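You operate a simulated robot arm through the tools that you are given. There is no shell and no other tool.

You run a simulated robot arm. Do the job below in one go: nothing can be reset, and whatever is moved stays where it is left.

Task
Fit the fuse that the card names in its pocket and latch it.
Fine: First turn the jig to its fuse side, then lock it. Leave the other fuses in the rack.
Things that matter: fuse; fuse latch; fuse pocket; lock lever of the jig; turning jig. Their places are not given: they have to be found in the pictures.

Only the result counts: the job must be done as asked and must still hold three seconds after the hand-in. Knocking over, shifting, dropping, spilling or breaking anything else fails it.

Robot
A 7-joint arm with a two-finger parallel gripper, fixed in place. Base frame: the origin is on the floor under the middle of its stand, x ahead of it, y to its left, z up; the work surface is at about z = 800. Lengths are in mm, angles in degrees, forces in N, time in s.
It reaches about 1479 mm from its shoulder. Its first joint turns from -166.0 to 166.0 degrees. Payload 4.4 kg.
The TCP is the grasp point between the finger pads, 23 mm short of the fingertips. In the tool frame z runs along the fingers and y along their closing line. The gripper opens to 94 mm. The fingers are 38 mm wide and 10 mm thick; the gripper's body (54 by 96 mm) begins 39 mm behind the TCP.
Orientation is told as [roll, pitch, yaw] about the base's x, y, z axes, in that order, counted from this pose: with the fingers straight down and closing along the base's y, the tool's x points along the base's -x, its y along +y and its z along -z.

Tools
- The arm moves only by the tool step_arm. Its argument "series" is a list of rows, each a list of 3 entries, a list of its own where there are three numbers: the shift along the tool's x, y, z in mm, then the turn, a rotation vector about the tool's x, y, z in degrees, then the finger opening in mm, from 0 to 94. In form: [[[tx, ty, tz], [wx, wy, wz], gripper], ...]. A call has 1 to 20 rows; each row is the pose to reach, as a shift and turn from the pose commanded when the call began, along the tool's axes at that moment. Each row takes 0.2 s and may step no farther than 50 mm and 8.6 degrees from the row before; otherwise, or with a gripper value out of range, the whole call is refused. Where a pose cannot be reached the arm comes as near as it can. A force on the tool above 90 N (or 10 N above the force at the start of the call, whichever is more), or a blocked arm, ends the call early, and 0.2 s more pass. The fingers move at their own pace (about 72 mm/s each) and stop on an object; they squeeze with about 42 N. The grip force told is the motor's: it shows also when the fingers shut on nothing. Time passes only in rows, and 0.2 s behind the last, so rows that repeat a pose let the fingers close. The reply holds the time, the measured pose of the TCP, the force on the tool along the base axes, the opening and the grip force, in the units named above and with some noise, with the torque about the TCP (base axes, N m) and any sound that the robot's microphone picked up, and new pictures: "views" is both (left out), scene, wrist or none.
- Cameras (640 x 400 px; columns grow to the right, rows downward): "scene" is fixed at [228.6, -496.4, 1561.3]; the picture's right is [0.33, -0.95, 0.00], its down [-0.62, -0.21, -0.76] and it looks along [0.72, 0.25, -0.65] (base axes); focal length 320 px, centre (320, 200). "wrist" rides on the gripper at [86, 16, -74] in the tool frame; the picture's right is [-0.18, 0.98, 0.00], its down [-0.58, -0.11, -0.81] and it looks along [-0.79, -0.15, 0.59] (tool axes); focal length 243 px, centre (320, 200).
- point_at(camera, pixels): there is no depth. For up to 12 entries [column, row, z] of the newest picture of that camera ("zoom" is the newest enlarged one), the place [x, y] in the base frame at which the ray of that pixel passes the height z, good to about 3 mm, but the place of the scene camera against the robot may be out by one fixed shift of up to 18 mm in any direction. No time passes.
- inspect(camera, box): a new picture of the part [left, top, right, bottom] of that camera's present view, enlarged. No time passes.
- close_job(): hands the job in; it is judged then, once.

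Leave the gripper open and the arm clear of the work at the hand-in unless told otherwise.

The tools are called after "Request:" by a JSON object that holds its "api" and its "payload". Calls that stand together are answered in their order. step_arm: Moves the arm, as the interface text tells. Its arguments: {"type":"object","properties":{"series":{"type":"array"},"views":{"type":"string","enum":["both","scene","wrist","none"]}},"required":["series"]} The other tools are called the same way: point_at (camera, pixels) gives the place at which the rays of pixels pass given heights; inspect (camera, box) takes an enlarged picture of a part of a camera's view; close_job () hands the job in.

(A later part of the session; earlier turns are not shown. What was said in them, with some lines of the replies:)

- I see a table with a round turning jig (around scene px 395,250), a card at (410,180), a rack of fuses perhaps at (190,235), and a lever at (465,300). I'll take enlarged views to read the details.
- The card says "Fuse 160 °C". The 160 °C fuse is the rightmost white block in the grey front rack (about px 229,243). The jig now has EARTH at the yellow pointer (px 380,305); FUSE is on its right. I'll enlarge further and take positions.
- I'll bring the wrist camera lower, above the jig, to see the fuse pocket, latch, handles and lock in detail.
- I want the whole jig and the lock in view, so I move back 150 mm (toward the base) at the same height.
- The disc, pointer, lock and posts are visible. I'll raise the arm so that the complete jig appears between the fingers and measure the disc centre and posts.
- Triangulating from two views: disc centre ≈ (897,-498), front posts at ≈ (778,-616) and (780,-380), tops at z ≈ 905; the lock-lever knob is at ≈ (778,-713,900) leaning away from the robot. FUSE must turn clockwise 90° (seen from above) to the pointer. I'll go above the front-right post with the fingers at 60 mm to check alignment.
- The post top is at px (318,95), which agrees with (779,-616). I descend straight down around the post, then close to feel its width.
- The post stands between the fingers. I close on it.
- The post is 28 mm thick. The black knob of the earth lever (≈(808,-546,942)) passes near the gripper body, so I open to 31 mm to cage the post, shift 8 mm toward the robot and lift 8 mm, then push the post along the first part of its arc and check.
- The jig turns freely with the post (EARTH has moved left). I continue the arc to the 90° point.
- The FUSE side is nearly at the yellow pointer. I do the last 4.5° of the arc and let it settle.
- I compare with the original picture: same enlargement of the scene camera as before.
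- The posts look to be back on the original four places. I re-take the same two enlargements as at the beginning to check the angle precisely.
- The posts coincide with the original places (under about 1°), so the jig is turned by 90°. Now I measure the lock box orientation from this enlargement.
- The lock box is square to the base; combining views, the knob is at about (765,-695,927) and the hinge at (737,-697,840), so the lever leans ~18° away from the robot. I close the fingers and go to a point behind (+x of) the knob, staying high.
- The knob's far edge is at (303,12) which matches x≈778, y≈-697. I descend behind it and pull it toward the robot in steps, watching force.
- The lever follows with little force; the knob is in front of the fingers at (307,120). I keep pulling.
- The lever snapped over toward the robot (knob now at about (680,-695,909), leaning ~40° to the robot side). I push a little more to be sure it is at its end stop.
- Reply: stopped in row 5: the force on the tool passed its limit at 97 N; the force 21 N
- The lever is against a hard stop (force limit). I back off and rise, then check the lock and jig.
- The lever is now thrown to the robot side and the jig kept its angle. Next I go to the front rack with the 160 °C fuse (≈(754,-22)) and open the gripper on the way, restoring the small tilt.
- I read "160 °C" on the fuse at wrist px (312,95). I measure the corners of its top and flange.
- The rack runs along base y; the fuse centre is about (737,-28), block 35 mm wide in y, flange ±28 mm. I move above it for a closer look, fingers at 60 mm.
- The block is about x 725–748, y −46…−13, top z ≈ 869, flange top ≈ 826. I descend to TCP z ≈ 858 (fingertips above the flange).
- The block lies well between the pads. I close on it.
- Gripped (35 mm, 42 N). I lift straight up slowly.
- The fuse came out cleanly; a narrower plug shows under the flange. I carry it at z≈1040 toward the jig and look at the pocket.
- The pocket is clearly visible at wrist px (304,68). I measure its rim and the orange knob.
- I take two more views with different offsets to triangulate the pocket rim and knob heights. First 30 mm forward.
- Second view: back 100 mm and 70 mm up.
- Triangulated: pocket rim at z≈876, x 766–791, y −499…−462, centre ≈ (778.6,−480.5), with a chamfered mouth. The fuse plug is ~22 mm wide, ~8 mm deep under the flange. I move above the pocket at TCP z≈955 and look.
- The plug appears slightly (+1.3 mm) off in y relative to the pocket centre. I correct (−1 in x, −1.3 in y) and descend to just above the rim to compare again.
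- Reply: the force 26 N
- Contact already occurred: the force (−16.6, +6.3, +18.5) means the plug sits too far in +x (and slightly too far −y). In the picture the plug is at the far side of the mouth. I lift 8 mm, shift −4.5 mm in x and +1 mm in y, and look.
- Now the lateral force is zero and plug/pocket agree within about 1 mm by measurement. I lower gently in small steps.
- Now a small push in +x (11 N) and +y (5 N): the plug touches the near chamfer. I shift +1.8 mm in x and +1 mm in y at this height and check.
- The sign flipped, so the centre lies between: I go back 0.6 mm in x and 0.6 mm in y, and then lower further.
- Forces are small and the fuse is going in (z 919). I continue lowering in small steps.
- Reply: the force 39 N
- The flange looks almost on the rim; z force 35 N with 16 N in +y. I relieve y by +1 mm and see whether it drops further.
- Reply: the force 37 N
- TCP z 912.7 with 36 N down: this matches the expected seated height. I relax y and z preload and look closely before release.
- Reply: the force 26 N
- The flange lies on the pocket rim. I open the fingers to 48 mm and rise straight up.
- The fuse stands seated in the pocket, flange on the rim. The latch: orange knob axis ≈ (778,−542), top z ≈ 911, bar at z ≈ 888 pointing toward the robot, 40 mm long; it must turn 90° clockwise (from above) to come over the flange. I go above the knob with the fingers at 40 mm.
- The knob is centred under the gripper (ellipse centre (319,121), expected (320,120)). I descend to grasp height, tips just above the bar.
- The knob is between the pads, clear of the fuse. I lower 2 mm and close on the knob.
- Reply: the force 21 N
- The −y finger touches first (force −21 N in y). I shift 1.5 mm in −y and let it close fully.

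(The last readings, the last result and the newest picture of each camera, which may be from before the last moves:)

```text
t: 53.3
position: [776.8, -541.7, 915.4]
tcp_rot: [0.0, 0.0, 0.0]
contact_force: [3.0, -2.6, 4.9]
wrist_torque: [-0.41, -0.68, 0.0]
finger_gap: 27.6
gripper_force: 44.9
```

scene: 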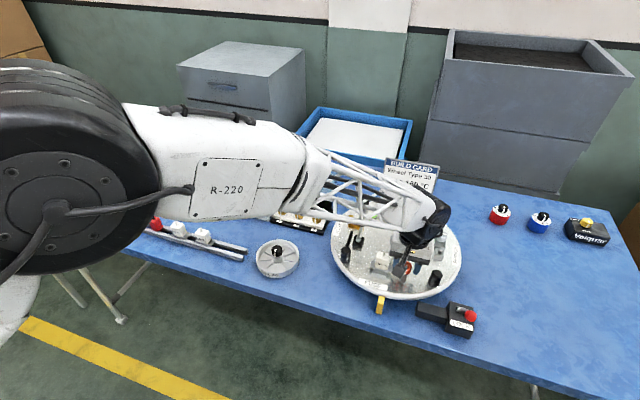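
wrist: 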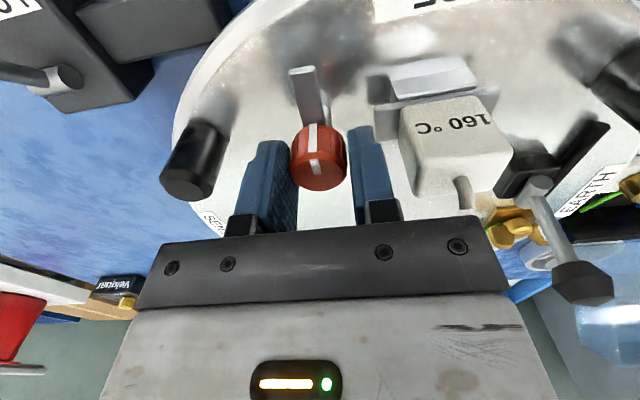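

Gripped (27.6 mm, 45 N, little side force). I turn clockwise: first 24° as a trial.

Request:
{"api": "step_arm", "payload": {"series": [[[0, 0, 0], [0, 0, 6], 20], [[0, 0, 0], [0, 0, 12], 20], [[0, 0, 0], [0, 0, 18], 20], [[0, 0, 0], [0, 0, 24], 20], [[0, 0, 0], [0, 0, 24], 20]], "views": "both"}}

Request:
{"api": "inspect", "payload": {"camera": "wrist", "box": [200, 40, 440, 190]}}

```text
t: 54.5
position: [778.4, -542.1, 915.8]
tcp_rot: [0.1, 0.1, -24.0]
contact_force: [18.4, 15.4, 4.5]
wrist_torque: [-0.37, -0.31, 0.02]
finger_gap: 28.1
gripper_force: 44.6
```

scene: 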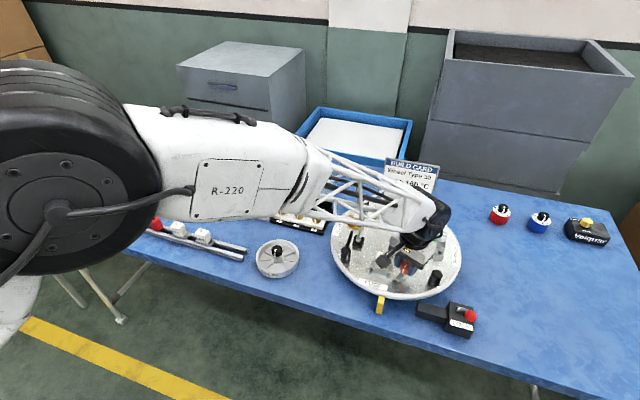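
wrist: 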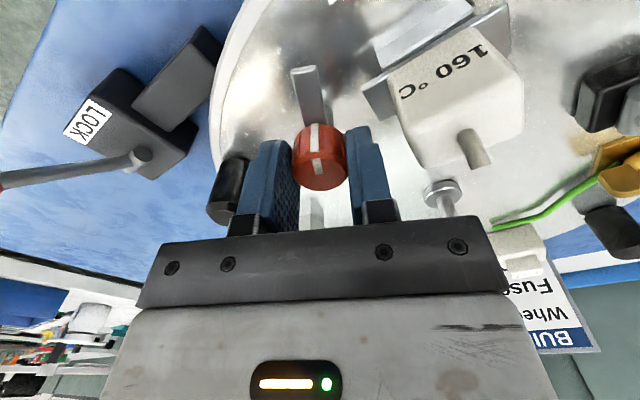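

```text
2.67 times, centred on (320, 115) of wrist
```

zoom: 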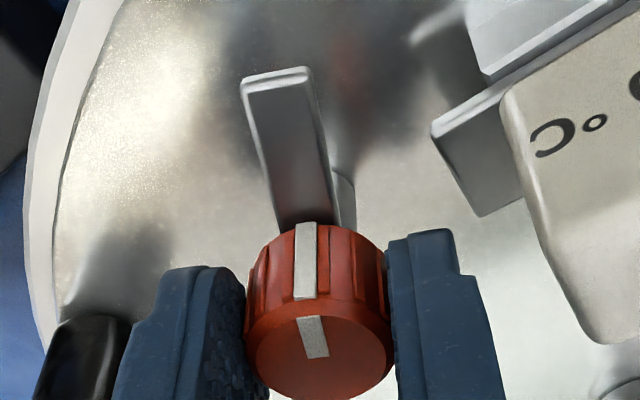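

The bar turns with the knob, but side forces (18, 15 N) show that the knob axis lies about 5 mm farther in +x than the TCP. I'll continue turning about the true knob axis (TCP orbiting it), checking at 48°.

Request:
{"api": "step_arm", "payload": {"series": [[[0.4, 2.0, 0], [0, 0, 0], 20], [[0.4, 2.7, 0], [0, 0, 8], 20], [[0.2, 3.4, 0], [0, 0, 16], 20], [[0, 4.1, 0], [0, 0, 24], 20], [[0, 4.1, 0], [0, 0, 24], 20]], "views": "wrist"}}

Request:
{"api": "inspect", "payload": {"camera": "wrist", "box": [200, 40, 440, 190]}}

```text
t: 55.7
position: [777.2, -541.2, 915.1]
tcp_rot: [-0.1, 0.1, -48.1]
contact_force: [-31.7, -40.2, 5.1]
wrist_torque: [-0.91, -0.63, -0.13]
finger_gap: 28.0
gripper_force: 44.7
```

wrist: 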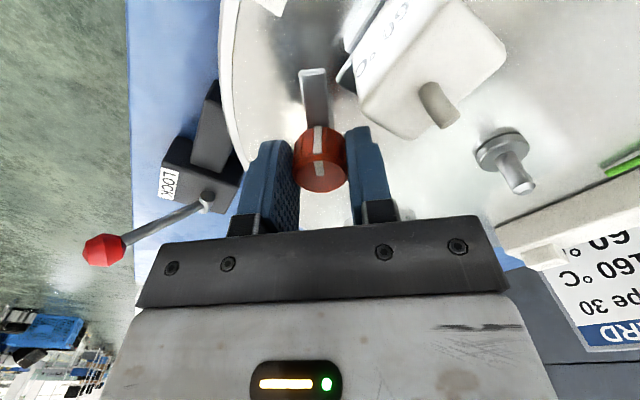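

```text
2.67 times, centred on (320, 115) of wrist
```

zoom: 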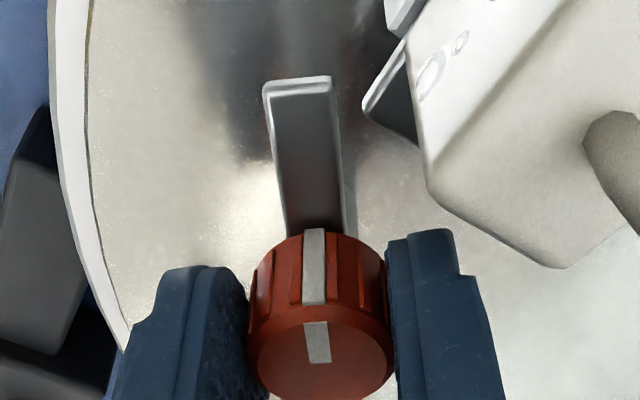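

Over-corrected (−50 N along the pads' normal): from the two readings the true axis offset is only about 2.2 mm. I correct the shift and continue to 64°.

Request:
{"api": "step_arm", "payload": {"series": [[[-0.9, -2.1, 0], [0, 0, 0], 20], [[-0.95, -1.8, 0], [0, 0, 8], 20], [[-1.0, -1.5, 0], [0, 0, 16], 20], [[-1.0, -1.5, 0], [0, 0, 16], 20]], "views": "wrist"}}

Request:
{"api": "inspect", "payload": {"camera": "wrist", "box": [200, 0, 440, 190]}}

```text
t: 56.7
position: [776.4, -540.5, 915.6]
tcp_rot: [-0.1, 0.2, -64.0]
contact_force: [-43.7, -2.8, 14.7]
wrist_torque: [0.71, 0.44, -0.15]
finger_gap: 27.8
gripper_force: 44.6
```

wrist: 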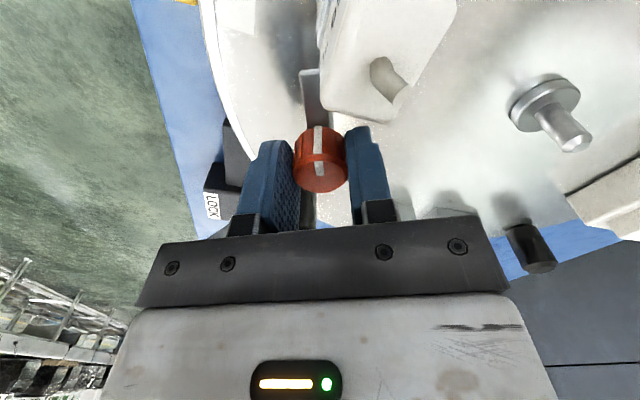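

```text
2.11 times, centred on (320, 95) of wrist
```

zoom: 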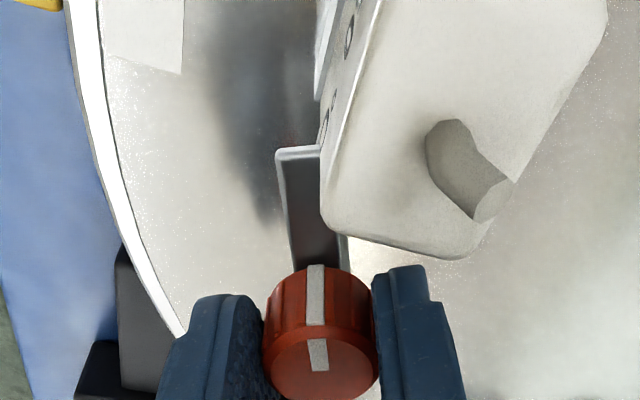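

At 64° the bar is just reaching the fuse flange; there's 40 N sideways. I check from the scene camera before going on.

Request:
{"api": "inspect", "payload": {"camera": "scene", "box": [345, 220, 445, 300]}}

Request:
{"api": "inspect", "payload": {"camera": "wrist", "box": [260, 40, 400, 200]}}

```text
5.00 times, centred on (395, 260) of scene
```

zoom: 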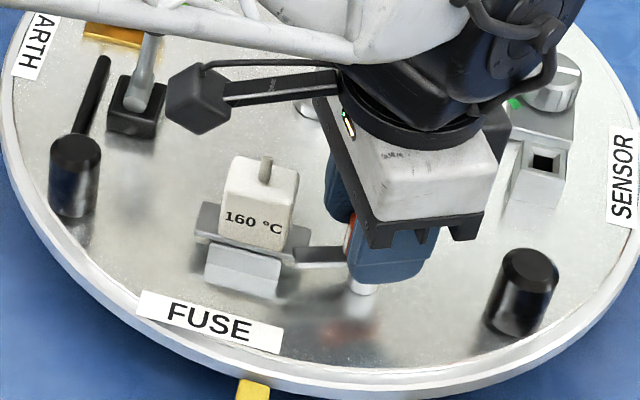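

```text
2.50 times, centred on (330, 120) of wrist
```

zoom: 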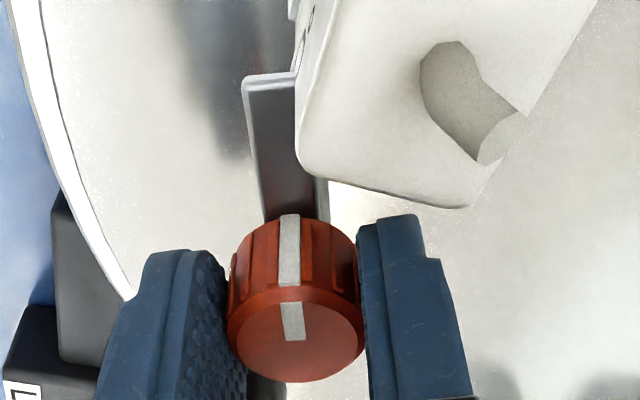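

The bar is just in front of the flange and there is almost no turning torque, so the load is only lateral misalignment. I shift 1 mm along −tool y to see how the force responds.

Request:
{"api": "step_arm", "payload": {"series": [[[0, -0.5, 0], [0, 0, 0], 20], [[0, -1, 0], [0, 0, 0], 20], [[0, -1, 0], [0, 0, 0], 20]], "views": "none"}}

```text
t: 57.5
position: [777.5, -540.3, 916.1]
tcp_rot: [-0.2, 0.0, -64.0]
contact_force: [-31.9, 20.6, 13.8]
wrist_torque: [0.42, -0.07, -0.01]
finger_gap: 27.4
gripper_force: 45.0
```

The lateral force halved. I shift another −0.9 in tool y and +1.3 in tool x.

Request:
{"api": "step_arm", "payload": {"series": [[[0.7, -0.5, 0], [0, 0, 0], 20], [[1.3, -0.9, 0], [0, 0, 0], 20], [[1.3, -0.9, 0], [0, 0, 0], 20]], "views": "none"}}

```text
t: 58.3
position: [777.6, -539.9, 915.2]
tcp_rot: [-0.1, 0.1, -64.1]
contact_force: [38.4, -9.7, -18.6]
wrist_torque: [-0.43, -0.91, 0.05]
finger_gap: 27.5
gripper_force: 45.4
```

The arm is stiff (~50 N/mm), so these are sub-millimetre offsets. I go back halfway and continue turning to 80°.

Request:
{"api": "step_arm", "payload": {"series": [[[-0.7, 0.7, 0], [0, 0, 0], 20], [[-0.65, 0.85, 0], [0, 0, 4], 20], [[-0.6, 1.0, 0], [0, 0, 8], 20], [[-0.5, 1.1, 0], [0, 0, 12], 20], [[-0.5, 1.2, 0], [0, 0, 16], 20], [[-0.5, 1.2, 0], [0, 0, 16], 20]], "views": "both"}}

Request:
{"api": "inspect", "payload": {"camera": "wrist", "box": [260, 40, 400, 200]}}

Request:
{"api": "inspect", "payload": {"camera": "scene", "box": [345, 220, 445, 300]}}

```text
t: 59.7
position: [778.0, -540.5, 914.8]
tcp_rot: [-0.1, 0.2, -80.0]
contact_force: [45.3, 14.0, -11.7]
wrist_torque: [0.56, -0.67, 0.1]
finger_gap: 27.9
gripper_force: 44.9
```

scene: 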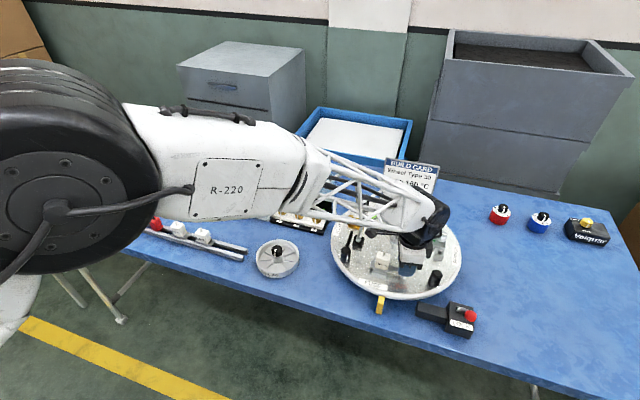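
wrist: 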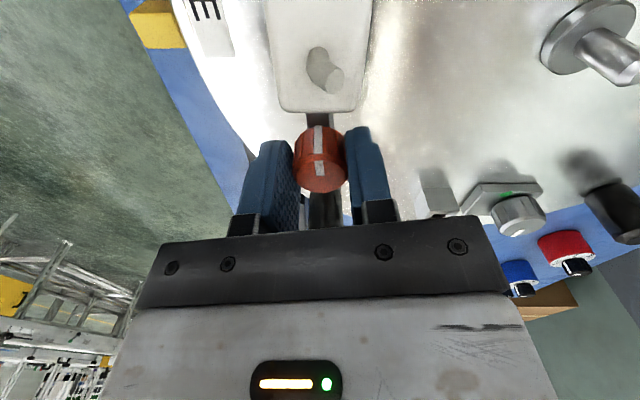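

```text
2.50 times, centred on (330, 120) of wrist
```

zoom: 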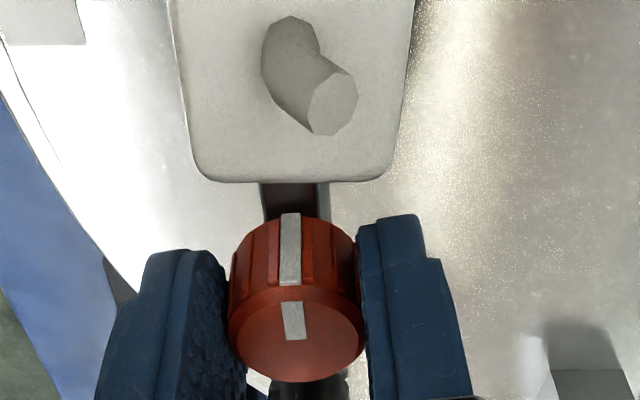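

```text
5.00 times, centred on (395, 260) of scene
```

zoom: 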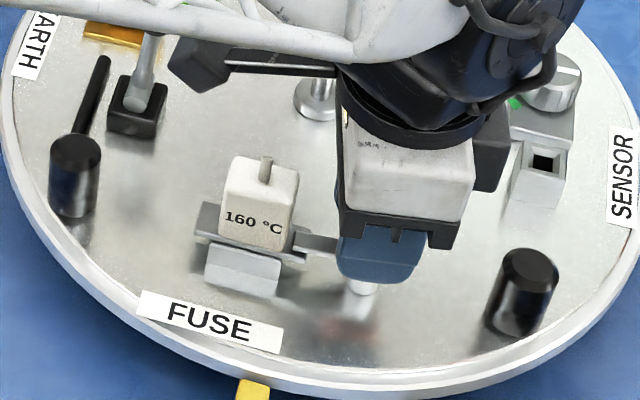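

The bar is now above the flange end. I relieve the 47 N in tool y (+0.9 mm) and turn on to 90°.

Request:
{"api": "step_arm", "payload": {"series": [[[0, 0.9, 0], [0, 0, 0], 20], [[0, 0.95, 0], [0, 0, 4], 20], [[0, 1.0, 0], [0, 0, 8], 20], [[0, 1.0, 0], [0, 0, 10], 20], [[0, 1.0, 0], [0, 0, 10], 20]], "views": "both"}}

Request:
{"api": "inspect", "payload": {"camera": "scene", "box": [345, 220, 445, 300]}}

Request:
{"api": "inspect", "payload": {"camera": "wrist", "box": [260, 40, 400, 200]}}

```text
t: 60.9
position: [777.2, -540.0, 915.7]
tcp_rot: [-0.1, 0.1, -90.1]
contact_force: [19.9, 6.5, 4.7]
wrist_torque: [0.18, -0.41, 0.12]
finger_gap: 28.6
gripper_force: 10.7
```

scene: 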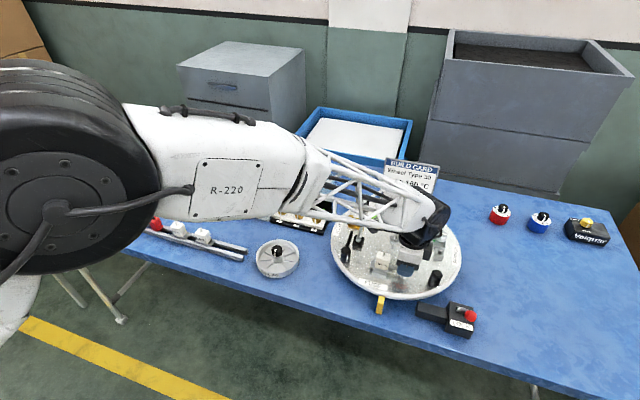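
wrist: 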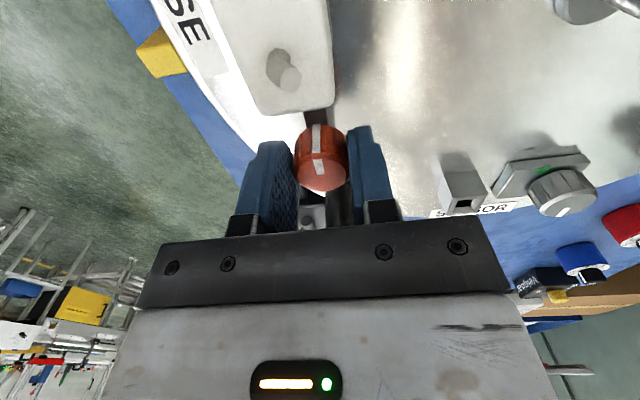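

```text
5.00 times, centred on (395, 260) of scene
```

zoom: 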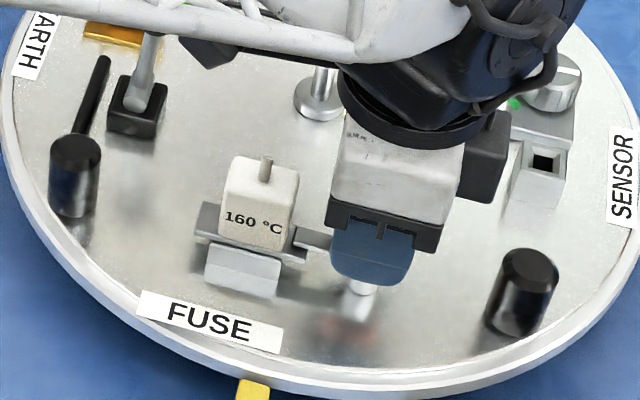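

```text
2.50 times, centred on (330, 120) of wrist
```

zoom: 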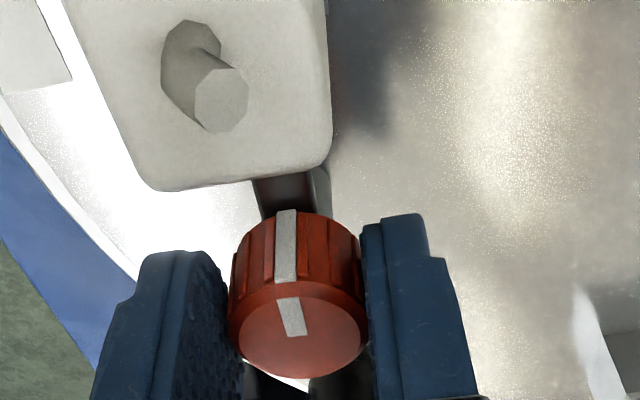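

The grip loosened slightly (28.6 mm, 10.7 N) and the knob lags a few degrees — maybe at its stop. I hold still a moment and re-read.

Request:
{"api": "step_arm", "payload": {"series": [[[0, 0, 0], [0, 0, 0], 15], [[0, 0, 0], [0, 0, 0], 15], [[0, 0, 0], [0, 0, 0], 15]], "views": "wrist"}}

Request:
{"api": "inspect", "payload": {"camera": "wrist", "box": [260, 40, 400, 200]}}

```text
t: 61.7
position: [777.9, -539.9, 915.0]
tcp_rot: [-0.2, 0.1, -89.9]
contact_force: [31.1, -0.9, 1.9]
wrist_torque: [-0.38, -0.51, 0.04]
finger_gap: 29.0
gripper_force: 15.1
```

wrist: 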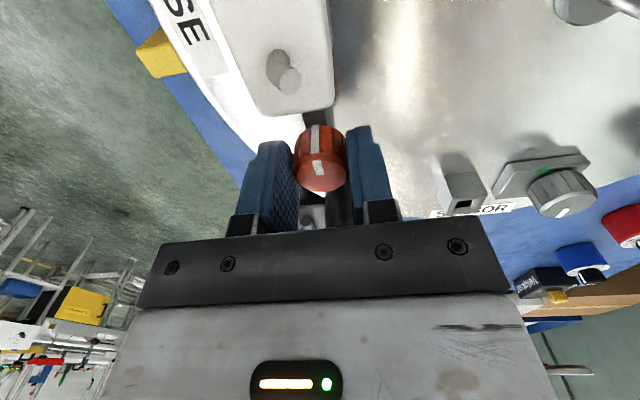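

```text
2.50 times, centred on (330, 120) of wrist
```

zoom: 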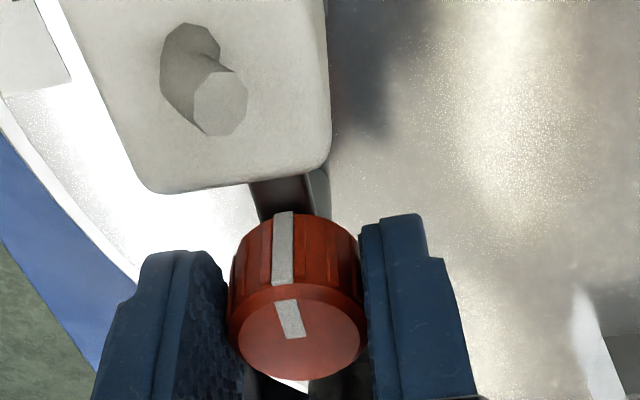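

The squeeze is one-sided, so the knob slipped the last few degrees. I open a little, look whether the bar stays put, and re-centre.

Request:
{"api": "step_arm", "payload": {"series": [[[0, 0, 0], [0, 0, 0], 36], [[0, 0.6, 0], [0, 0, 0], 36], [[0, 0.6, 0], [0, 0, 0], 36]], "views": "both"}}

Request:
{"api": "inspect", "payload": {"camera": "wrist", "box": [260, 40, 400, 200]}}

Request:
{"api": "inspect", "payload": {"camera": "scene", "box": [370, 240, 430, 290]}}

```text
t: 62.5
position: [777.5, -539.6, 915.0]
tcp_rot: [-0.1, 0.1, -89.9]
contact_force: [0.0, -0.3, 0.1]
wrist_torque: [0.01, -0.02, -0.02]
finger_gap: 36.2
gripper_force: 0.0
```

scene: 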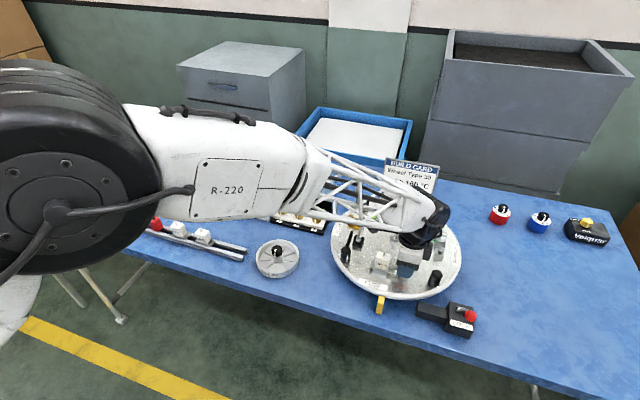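
wrist: 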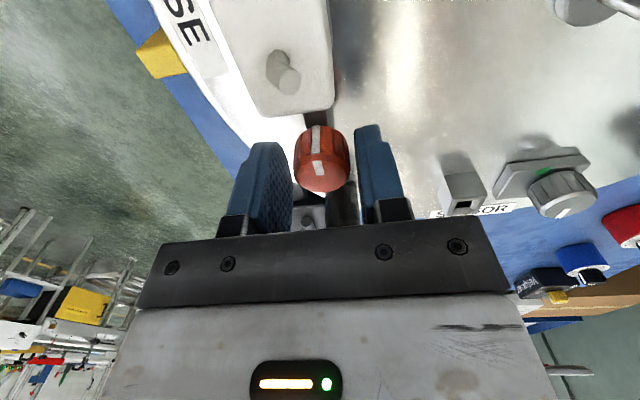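

```text
2.50 times, centred on (330, 120) of wrist
```

zoom: 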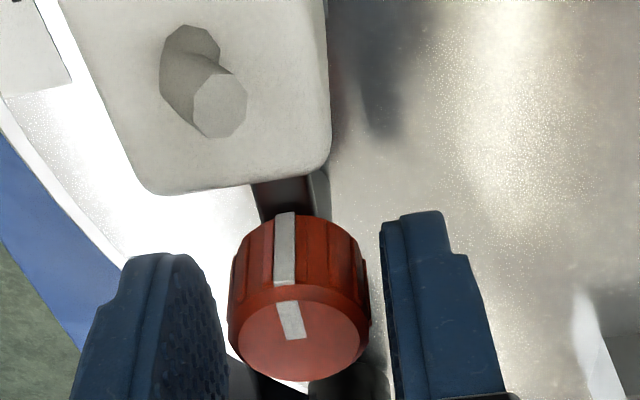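

```text
8.00 times, centred on (400, 265) of scene
```

zoom: 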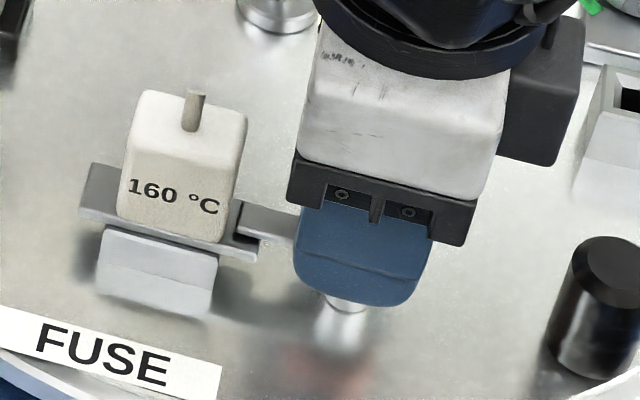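

The bar stays, about 82° turned, above the flange. I re-centre (+0.5 mm), grip the knob again and turn on to find its stop.

Request:
{"api": "step_arm", "payload": {"series": [[[0, 0.5, 0], [0, 0, 0], 30], [[0, 0.5, 0], [0, 0, 0], 20], [[0, 0.5, 0], [0, 0, 0], 15], [[0, 0.5, 0], [0, 0, 0], 15]], "views": "none"}}

```text
t: 63.5
position: [779.1, -539.9, 915.6]
tcp_rot: [-0.1, 0.1, -90.0]
contact_force: [-3.9, 0.6, 0.2]
wrist_torque: [-0.06, -0.44, -0.01]
finger_gap: 28.2
gripper_force: 44.8
```

Firm grip, nearly no side force. I turn 8° further in small steps.

Request:
{"api": "step_arm", "payload": {"series": [[[0, 0, 0], [0, 0, 3], 15], [[0, 0, 0], [0, 0, 6], 15], [[0, 0, 0], [0, 0, 8], 15], [[0, 0, 0], [0, 0, 8], 15]], "views": "both"}}

Request:
{"api": "inspect", "payload": {"camera": "wrist", "box": [260, 40, 400, 200]}}

Request:
{"api": "inspect", "payload": {"camera": "scene", "box": [370, 240, 430, 290]}}

```text
t: 64.5
position: [778.5, -540.4, 914.7]
tcp_rot: [-0.2, 0.1, -98.1]
contact_force: [-18.5, -4.9, 3.1]
wrist_torque: [0.08, -0.3, 0.26]
finger_gap: 27.5
gripper_force: 44.7
```

scene: 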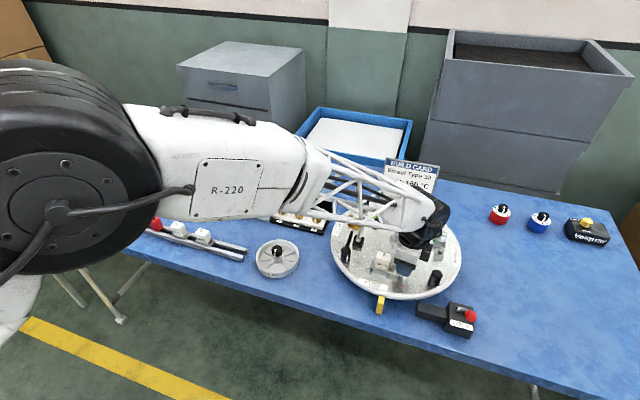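
wrist: 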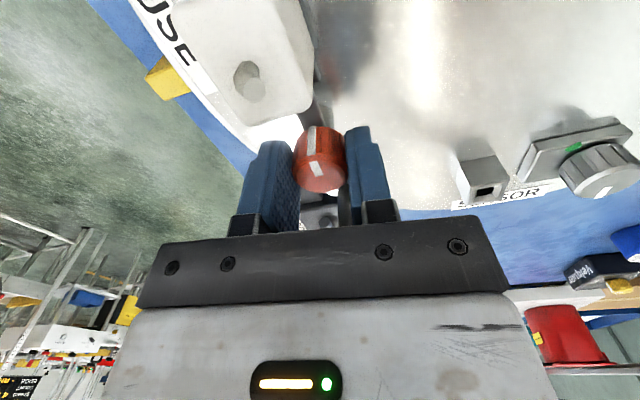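

```text
2.50 times, centred on (330, 120) of wrist
```

zoom: 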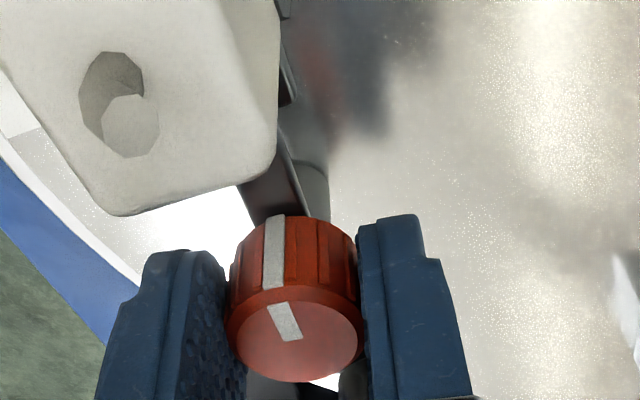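

```text
8.00 times, centred on (400, 265) of scene
```

zoom: 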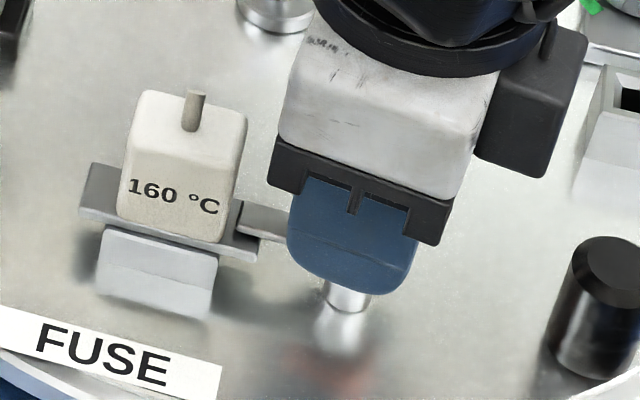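

The mark slips against the fingers, torque rose slightly: the knob is at its stop. I measure the bar's direction.

Request:
{"api": "point_at", "payload": {"camera": "zoom", "pixels": [[242, 201, 888], [292, 214, 888], [238, 232, 888], [288, 241, 888], [80, 215, 878], [255, 260, 878], [90, 163, 880], [345, 300, 860]]}}

Request:
{"api": "inspect", "payload": {"camera": "scene", "box": [390, 255, 410, 270]}}

```text
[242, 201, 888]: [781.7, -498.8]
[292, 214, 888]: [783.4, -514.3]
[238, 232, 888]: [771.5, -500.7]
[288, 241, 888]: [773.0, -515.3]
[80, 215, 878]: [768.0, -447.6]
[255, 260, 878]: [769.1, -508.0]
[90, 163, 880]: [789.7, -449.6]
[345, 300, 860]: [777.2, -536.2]
```

```text
16.00 times, centred on (400, 262) of scene
```

zoom: 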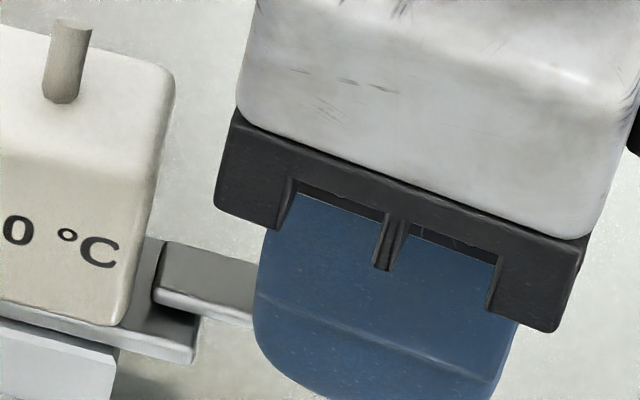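

The bar lies over the flange with ~7 mm overlap; it seems about 5° short of square, so I want a clear view. I release the knob, rise, and turn the gripper back.

Request:
{"api": "step_arm", "payload": {"series": [[[0, 0, 0], [0, 0, 0], 30], [[0, 0, 0], [0, 0, 0], 40], [[0, 0, 0], [0, 0, 0], 40], [[0, 0, -20], [0, 0, 0], 40], [[0, 0, -55], [0, 0, 0], 40], [[0, 0, -100], [0, 0, 0], 40], [[0, 0, -100], [0, 0, -8], 40], [[0, 0, -100], [0, 0, -16], 40], [[0, 0, -100], [0, 0, -24], 40], [[0, 0, -100], [0, 0, -32], 40], [[0, 0, -100], [0, 0, -40], 40], [[0, 0, -100], [0, 0, -48], 40], [[0, 0, -100], [0, 0, -56], 40], [[0, 0, -100], [0, 0, -64], 40], [[0, 0, -100], [0, 0, -72], 40], [[0, 0, -100], [0, 0, -80], 40], [[0, 0, -100], [0, 0, -88], 40], [[0, 0, -100], [0, 0, -96], 40], [[0, 0, -100], [0, 0, -98], 40], [[0, 0, -100], [0, 0, -98], 40]], "views": "both"}}

Request:
{"api": "inspect", "payload": {"camera": "wrist", "box": [240, 0, 440, 125]}}

Request:
{"api": "inspect", "payload": {"camera": "scene", "box": [370, 235, 430, 285]}}

```text
t: 68.7
position: [779.8, -540.1, 1015.0]
tcp_rot: [0.2, 0.2, 0.0]
contact_force: [0.0, -1.0, -0.1]
wrist_torque: [-0.03, -0.01, 0.0]
finger_gap: 39.7
gripper_force: 0.0
```

scene: 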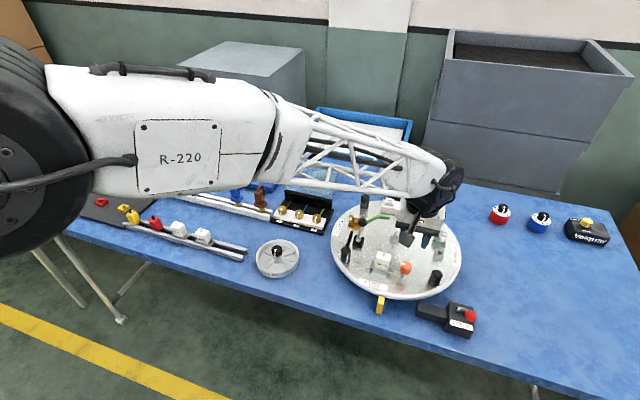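
wrist: 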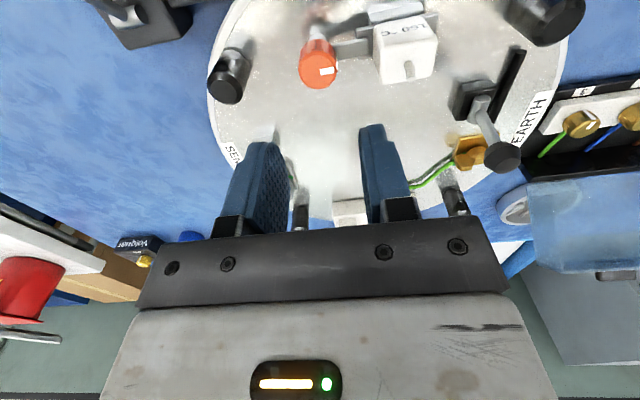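

```text
3.20 times, centred on (340, 62) of wrist
```

zoom: 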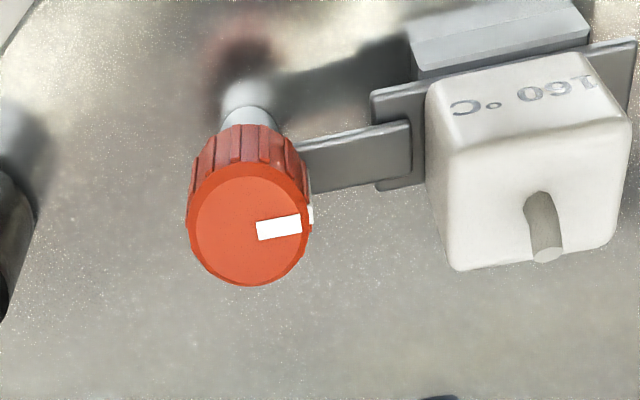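

```text
8.00 times, centred on (400, 260) of scene
```

zoom: 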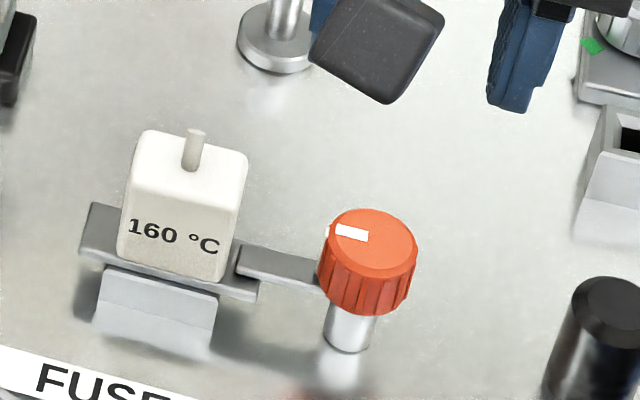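

The bar now clearly lies over the flange end next to the block. I verify its angle with point measurements in the wrist view.

Request:
{"api": "point_at", "payload": {"camera": "wrist", "pixels": [[334, 45.5, 888], [368, 37.5, 888], [337.5, 61, 888], [368.8, 56.3, 888], [355.6, 29, 880], [435, 12.5, 880], [372.8, 25, 876], [367, 59, 880]]}}

Request:
{"api": "inspect", "payload": {"camera": "wrist", "box": [300, 0, 400, 62]}}

```text
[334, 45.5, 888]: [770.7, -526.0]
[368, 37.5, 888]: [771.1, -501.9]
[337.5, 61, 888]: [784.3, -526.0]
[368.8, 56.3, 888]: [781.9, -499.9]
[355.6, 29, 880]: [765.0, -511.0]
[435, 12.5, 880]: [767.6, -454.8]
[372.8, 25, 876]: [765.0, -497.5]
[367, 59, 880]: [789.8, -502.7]
```

```text
6.40 times, centred on (350, 31) of wrist
```

zoom: 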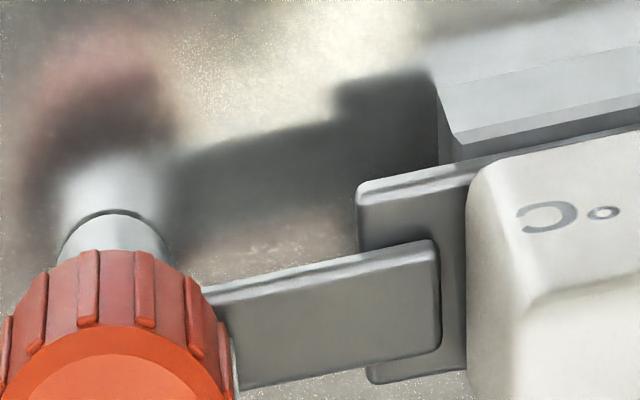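

Bar ≈ parallel to the rack axis (within ~2°), overlapping the flange: latched at its stop. The jig did not move under the side loads, so it is locked. I retreat up and away with the gripper open and take a last look.

Request:
{"api": "step_arm", "payload": {"series": [[[0, 0, -40], [0, 0, 0], 60], [[0, 10, -85], [0, 0, 0], 80], [[0, 40, -125], [0, 0, 0], 94], [[0, 80, -155], [0, 0, 0], 94], [[0, 125, -170], [0, 0, 0], 94], [[0, 170, -190], [0, 0, 0], 94], [[0, 215, -210], [0, 0, 0], 94], [[0, 250, -235], [0, 0, 0], 94], [[0, 250, -235], [0, 0, 0], 94]], "views": "both"}}

Request:
{"api": "inspect", "payload": {"camera": "scene", "box": [320, 190, 490, 340]}}

Request:
{"api": "inspect", "payload": {"camera": "scene", "box": [370, 235, 430, 285]}}

Request:
{"api": "inspect", "payload": {"camera": "scene", "box": [110, 160, 270, 260]}}

```text
t: 70.7
position: [778.0, -287.2, 1251.8]
tcp_rot: [0.1, 0.2, 0.1]
contact_force: [0.2, 0.0, 0.0]
wrist_torque: [0.0, -0.02, -0.01]
finger_gap: 94.0
gripper_force: 0.1
```

scene: 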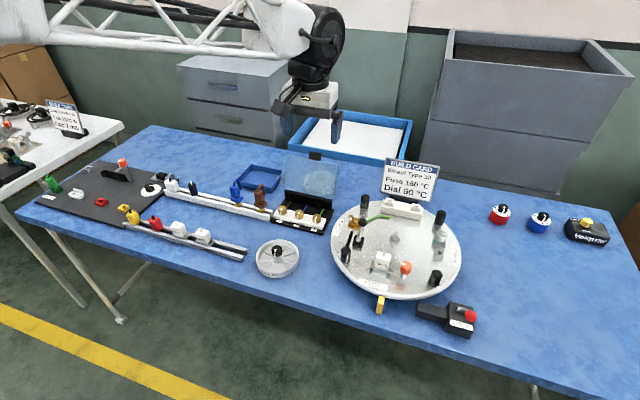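
wrist: 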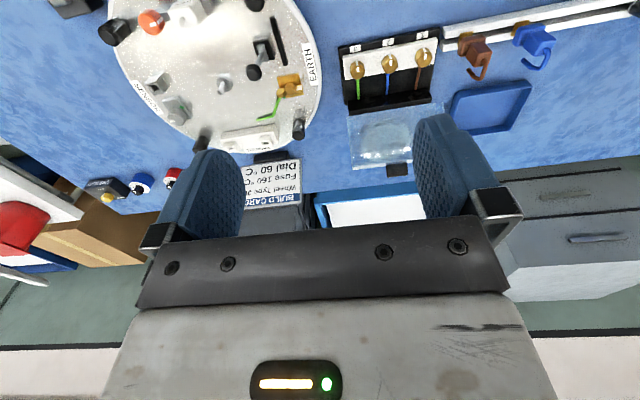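

```text
2.67 times, centred on (405, 265) of scene
```

zoom: 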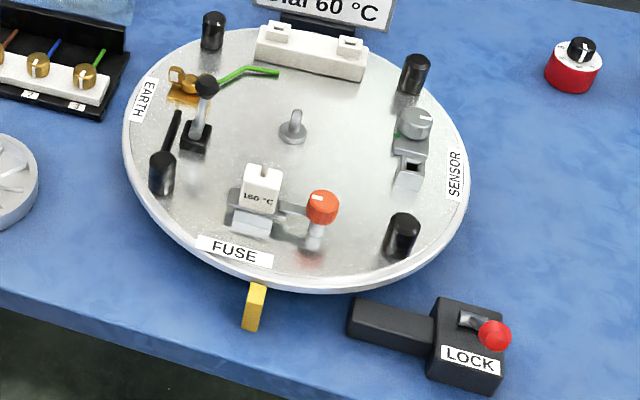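

```text
8.00 times, centred on (400, 260) of scene
```

zoom: 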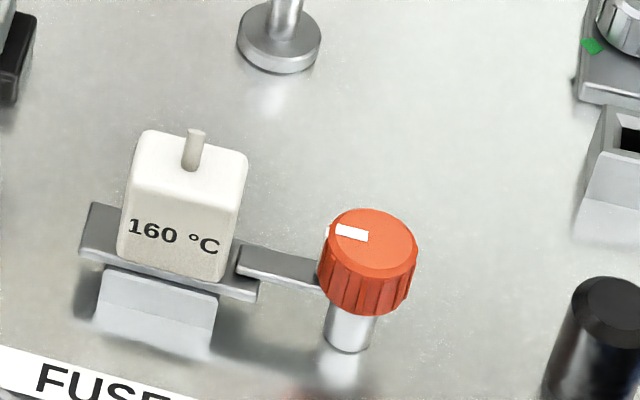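

```text
4.00 times, centred on (190, 210) of scene
```

zoom: 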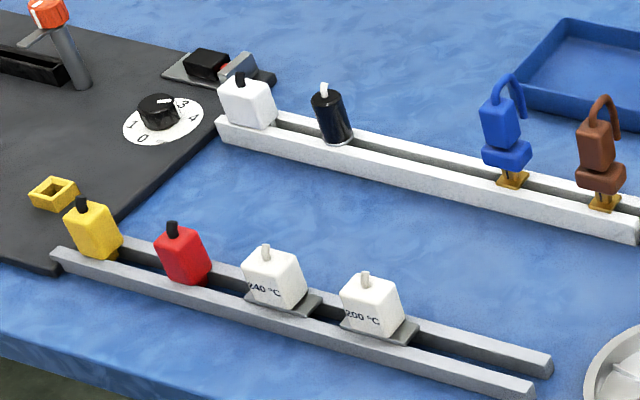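

Everything is as asked: the jig has its FUSE side at the pointer, the lock lever is thrown to its stop, and the 160 °C fuse is seated with the latch bar over its flange. The 240 and 200 °C fuses and the rest of the table are unchanged. The arm is clear and the gripper open, so I hand in.

Request:
{"api": "close_job", "payload": {}}

```text
The job is handed in.
```

I turned the jig to its fuse side and locked it. The 160 °C fuse named on the card is in its pocket and latched. The hand-in went through, but it returned no pass or fail.

- **Jig:** I turned it 90° clockwise so the FUSE side faces the yellow pointer. The four posts line up with their original places to within about 1°.
- **Lock:** The lever is thrown toward the robot to its stop. The jig did not move under the side loads of about 50 N while I worked the latch, so I take it as locked. I did not push on it separately to test it.
- **Fuse:** It stands upright in the pocket with its flange on the rim.
- **Latch:** The bar has turned to its stop and lies over the flange end, next to the block. It is within a few degrees of square to the fuse.
- **Everything else:** The 200 °C and 240 °C fuses are still in the rack. I saw nothing else moved in the last pictures. The arm is clear, with the gripper open.

While checking that the lock lever was fully over, I pushed it against its stop hard enough to trip the force limit (97 N). The lock box did not shift.
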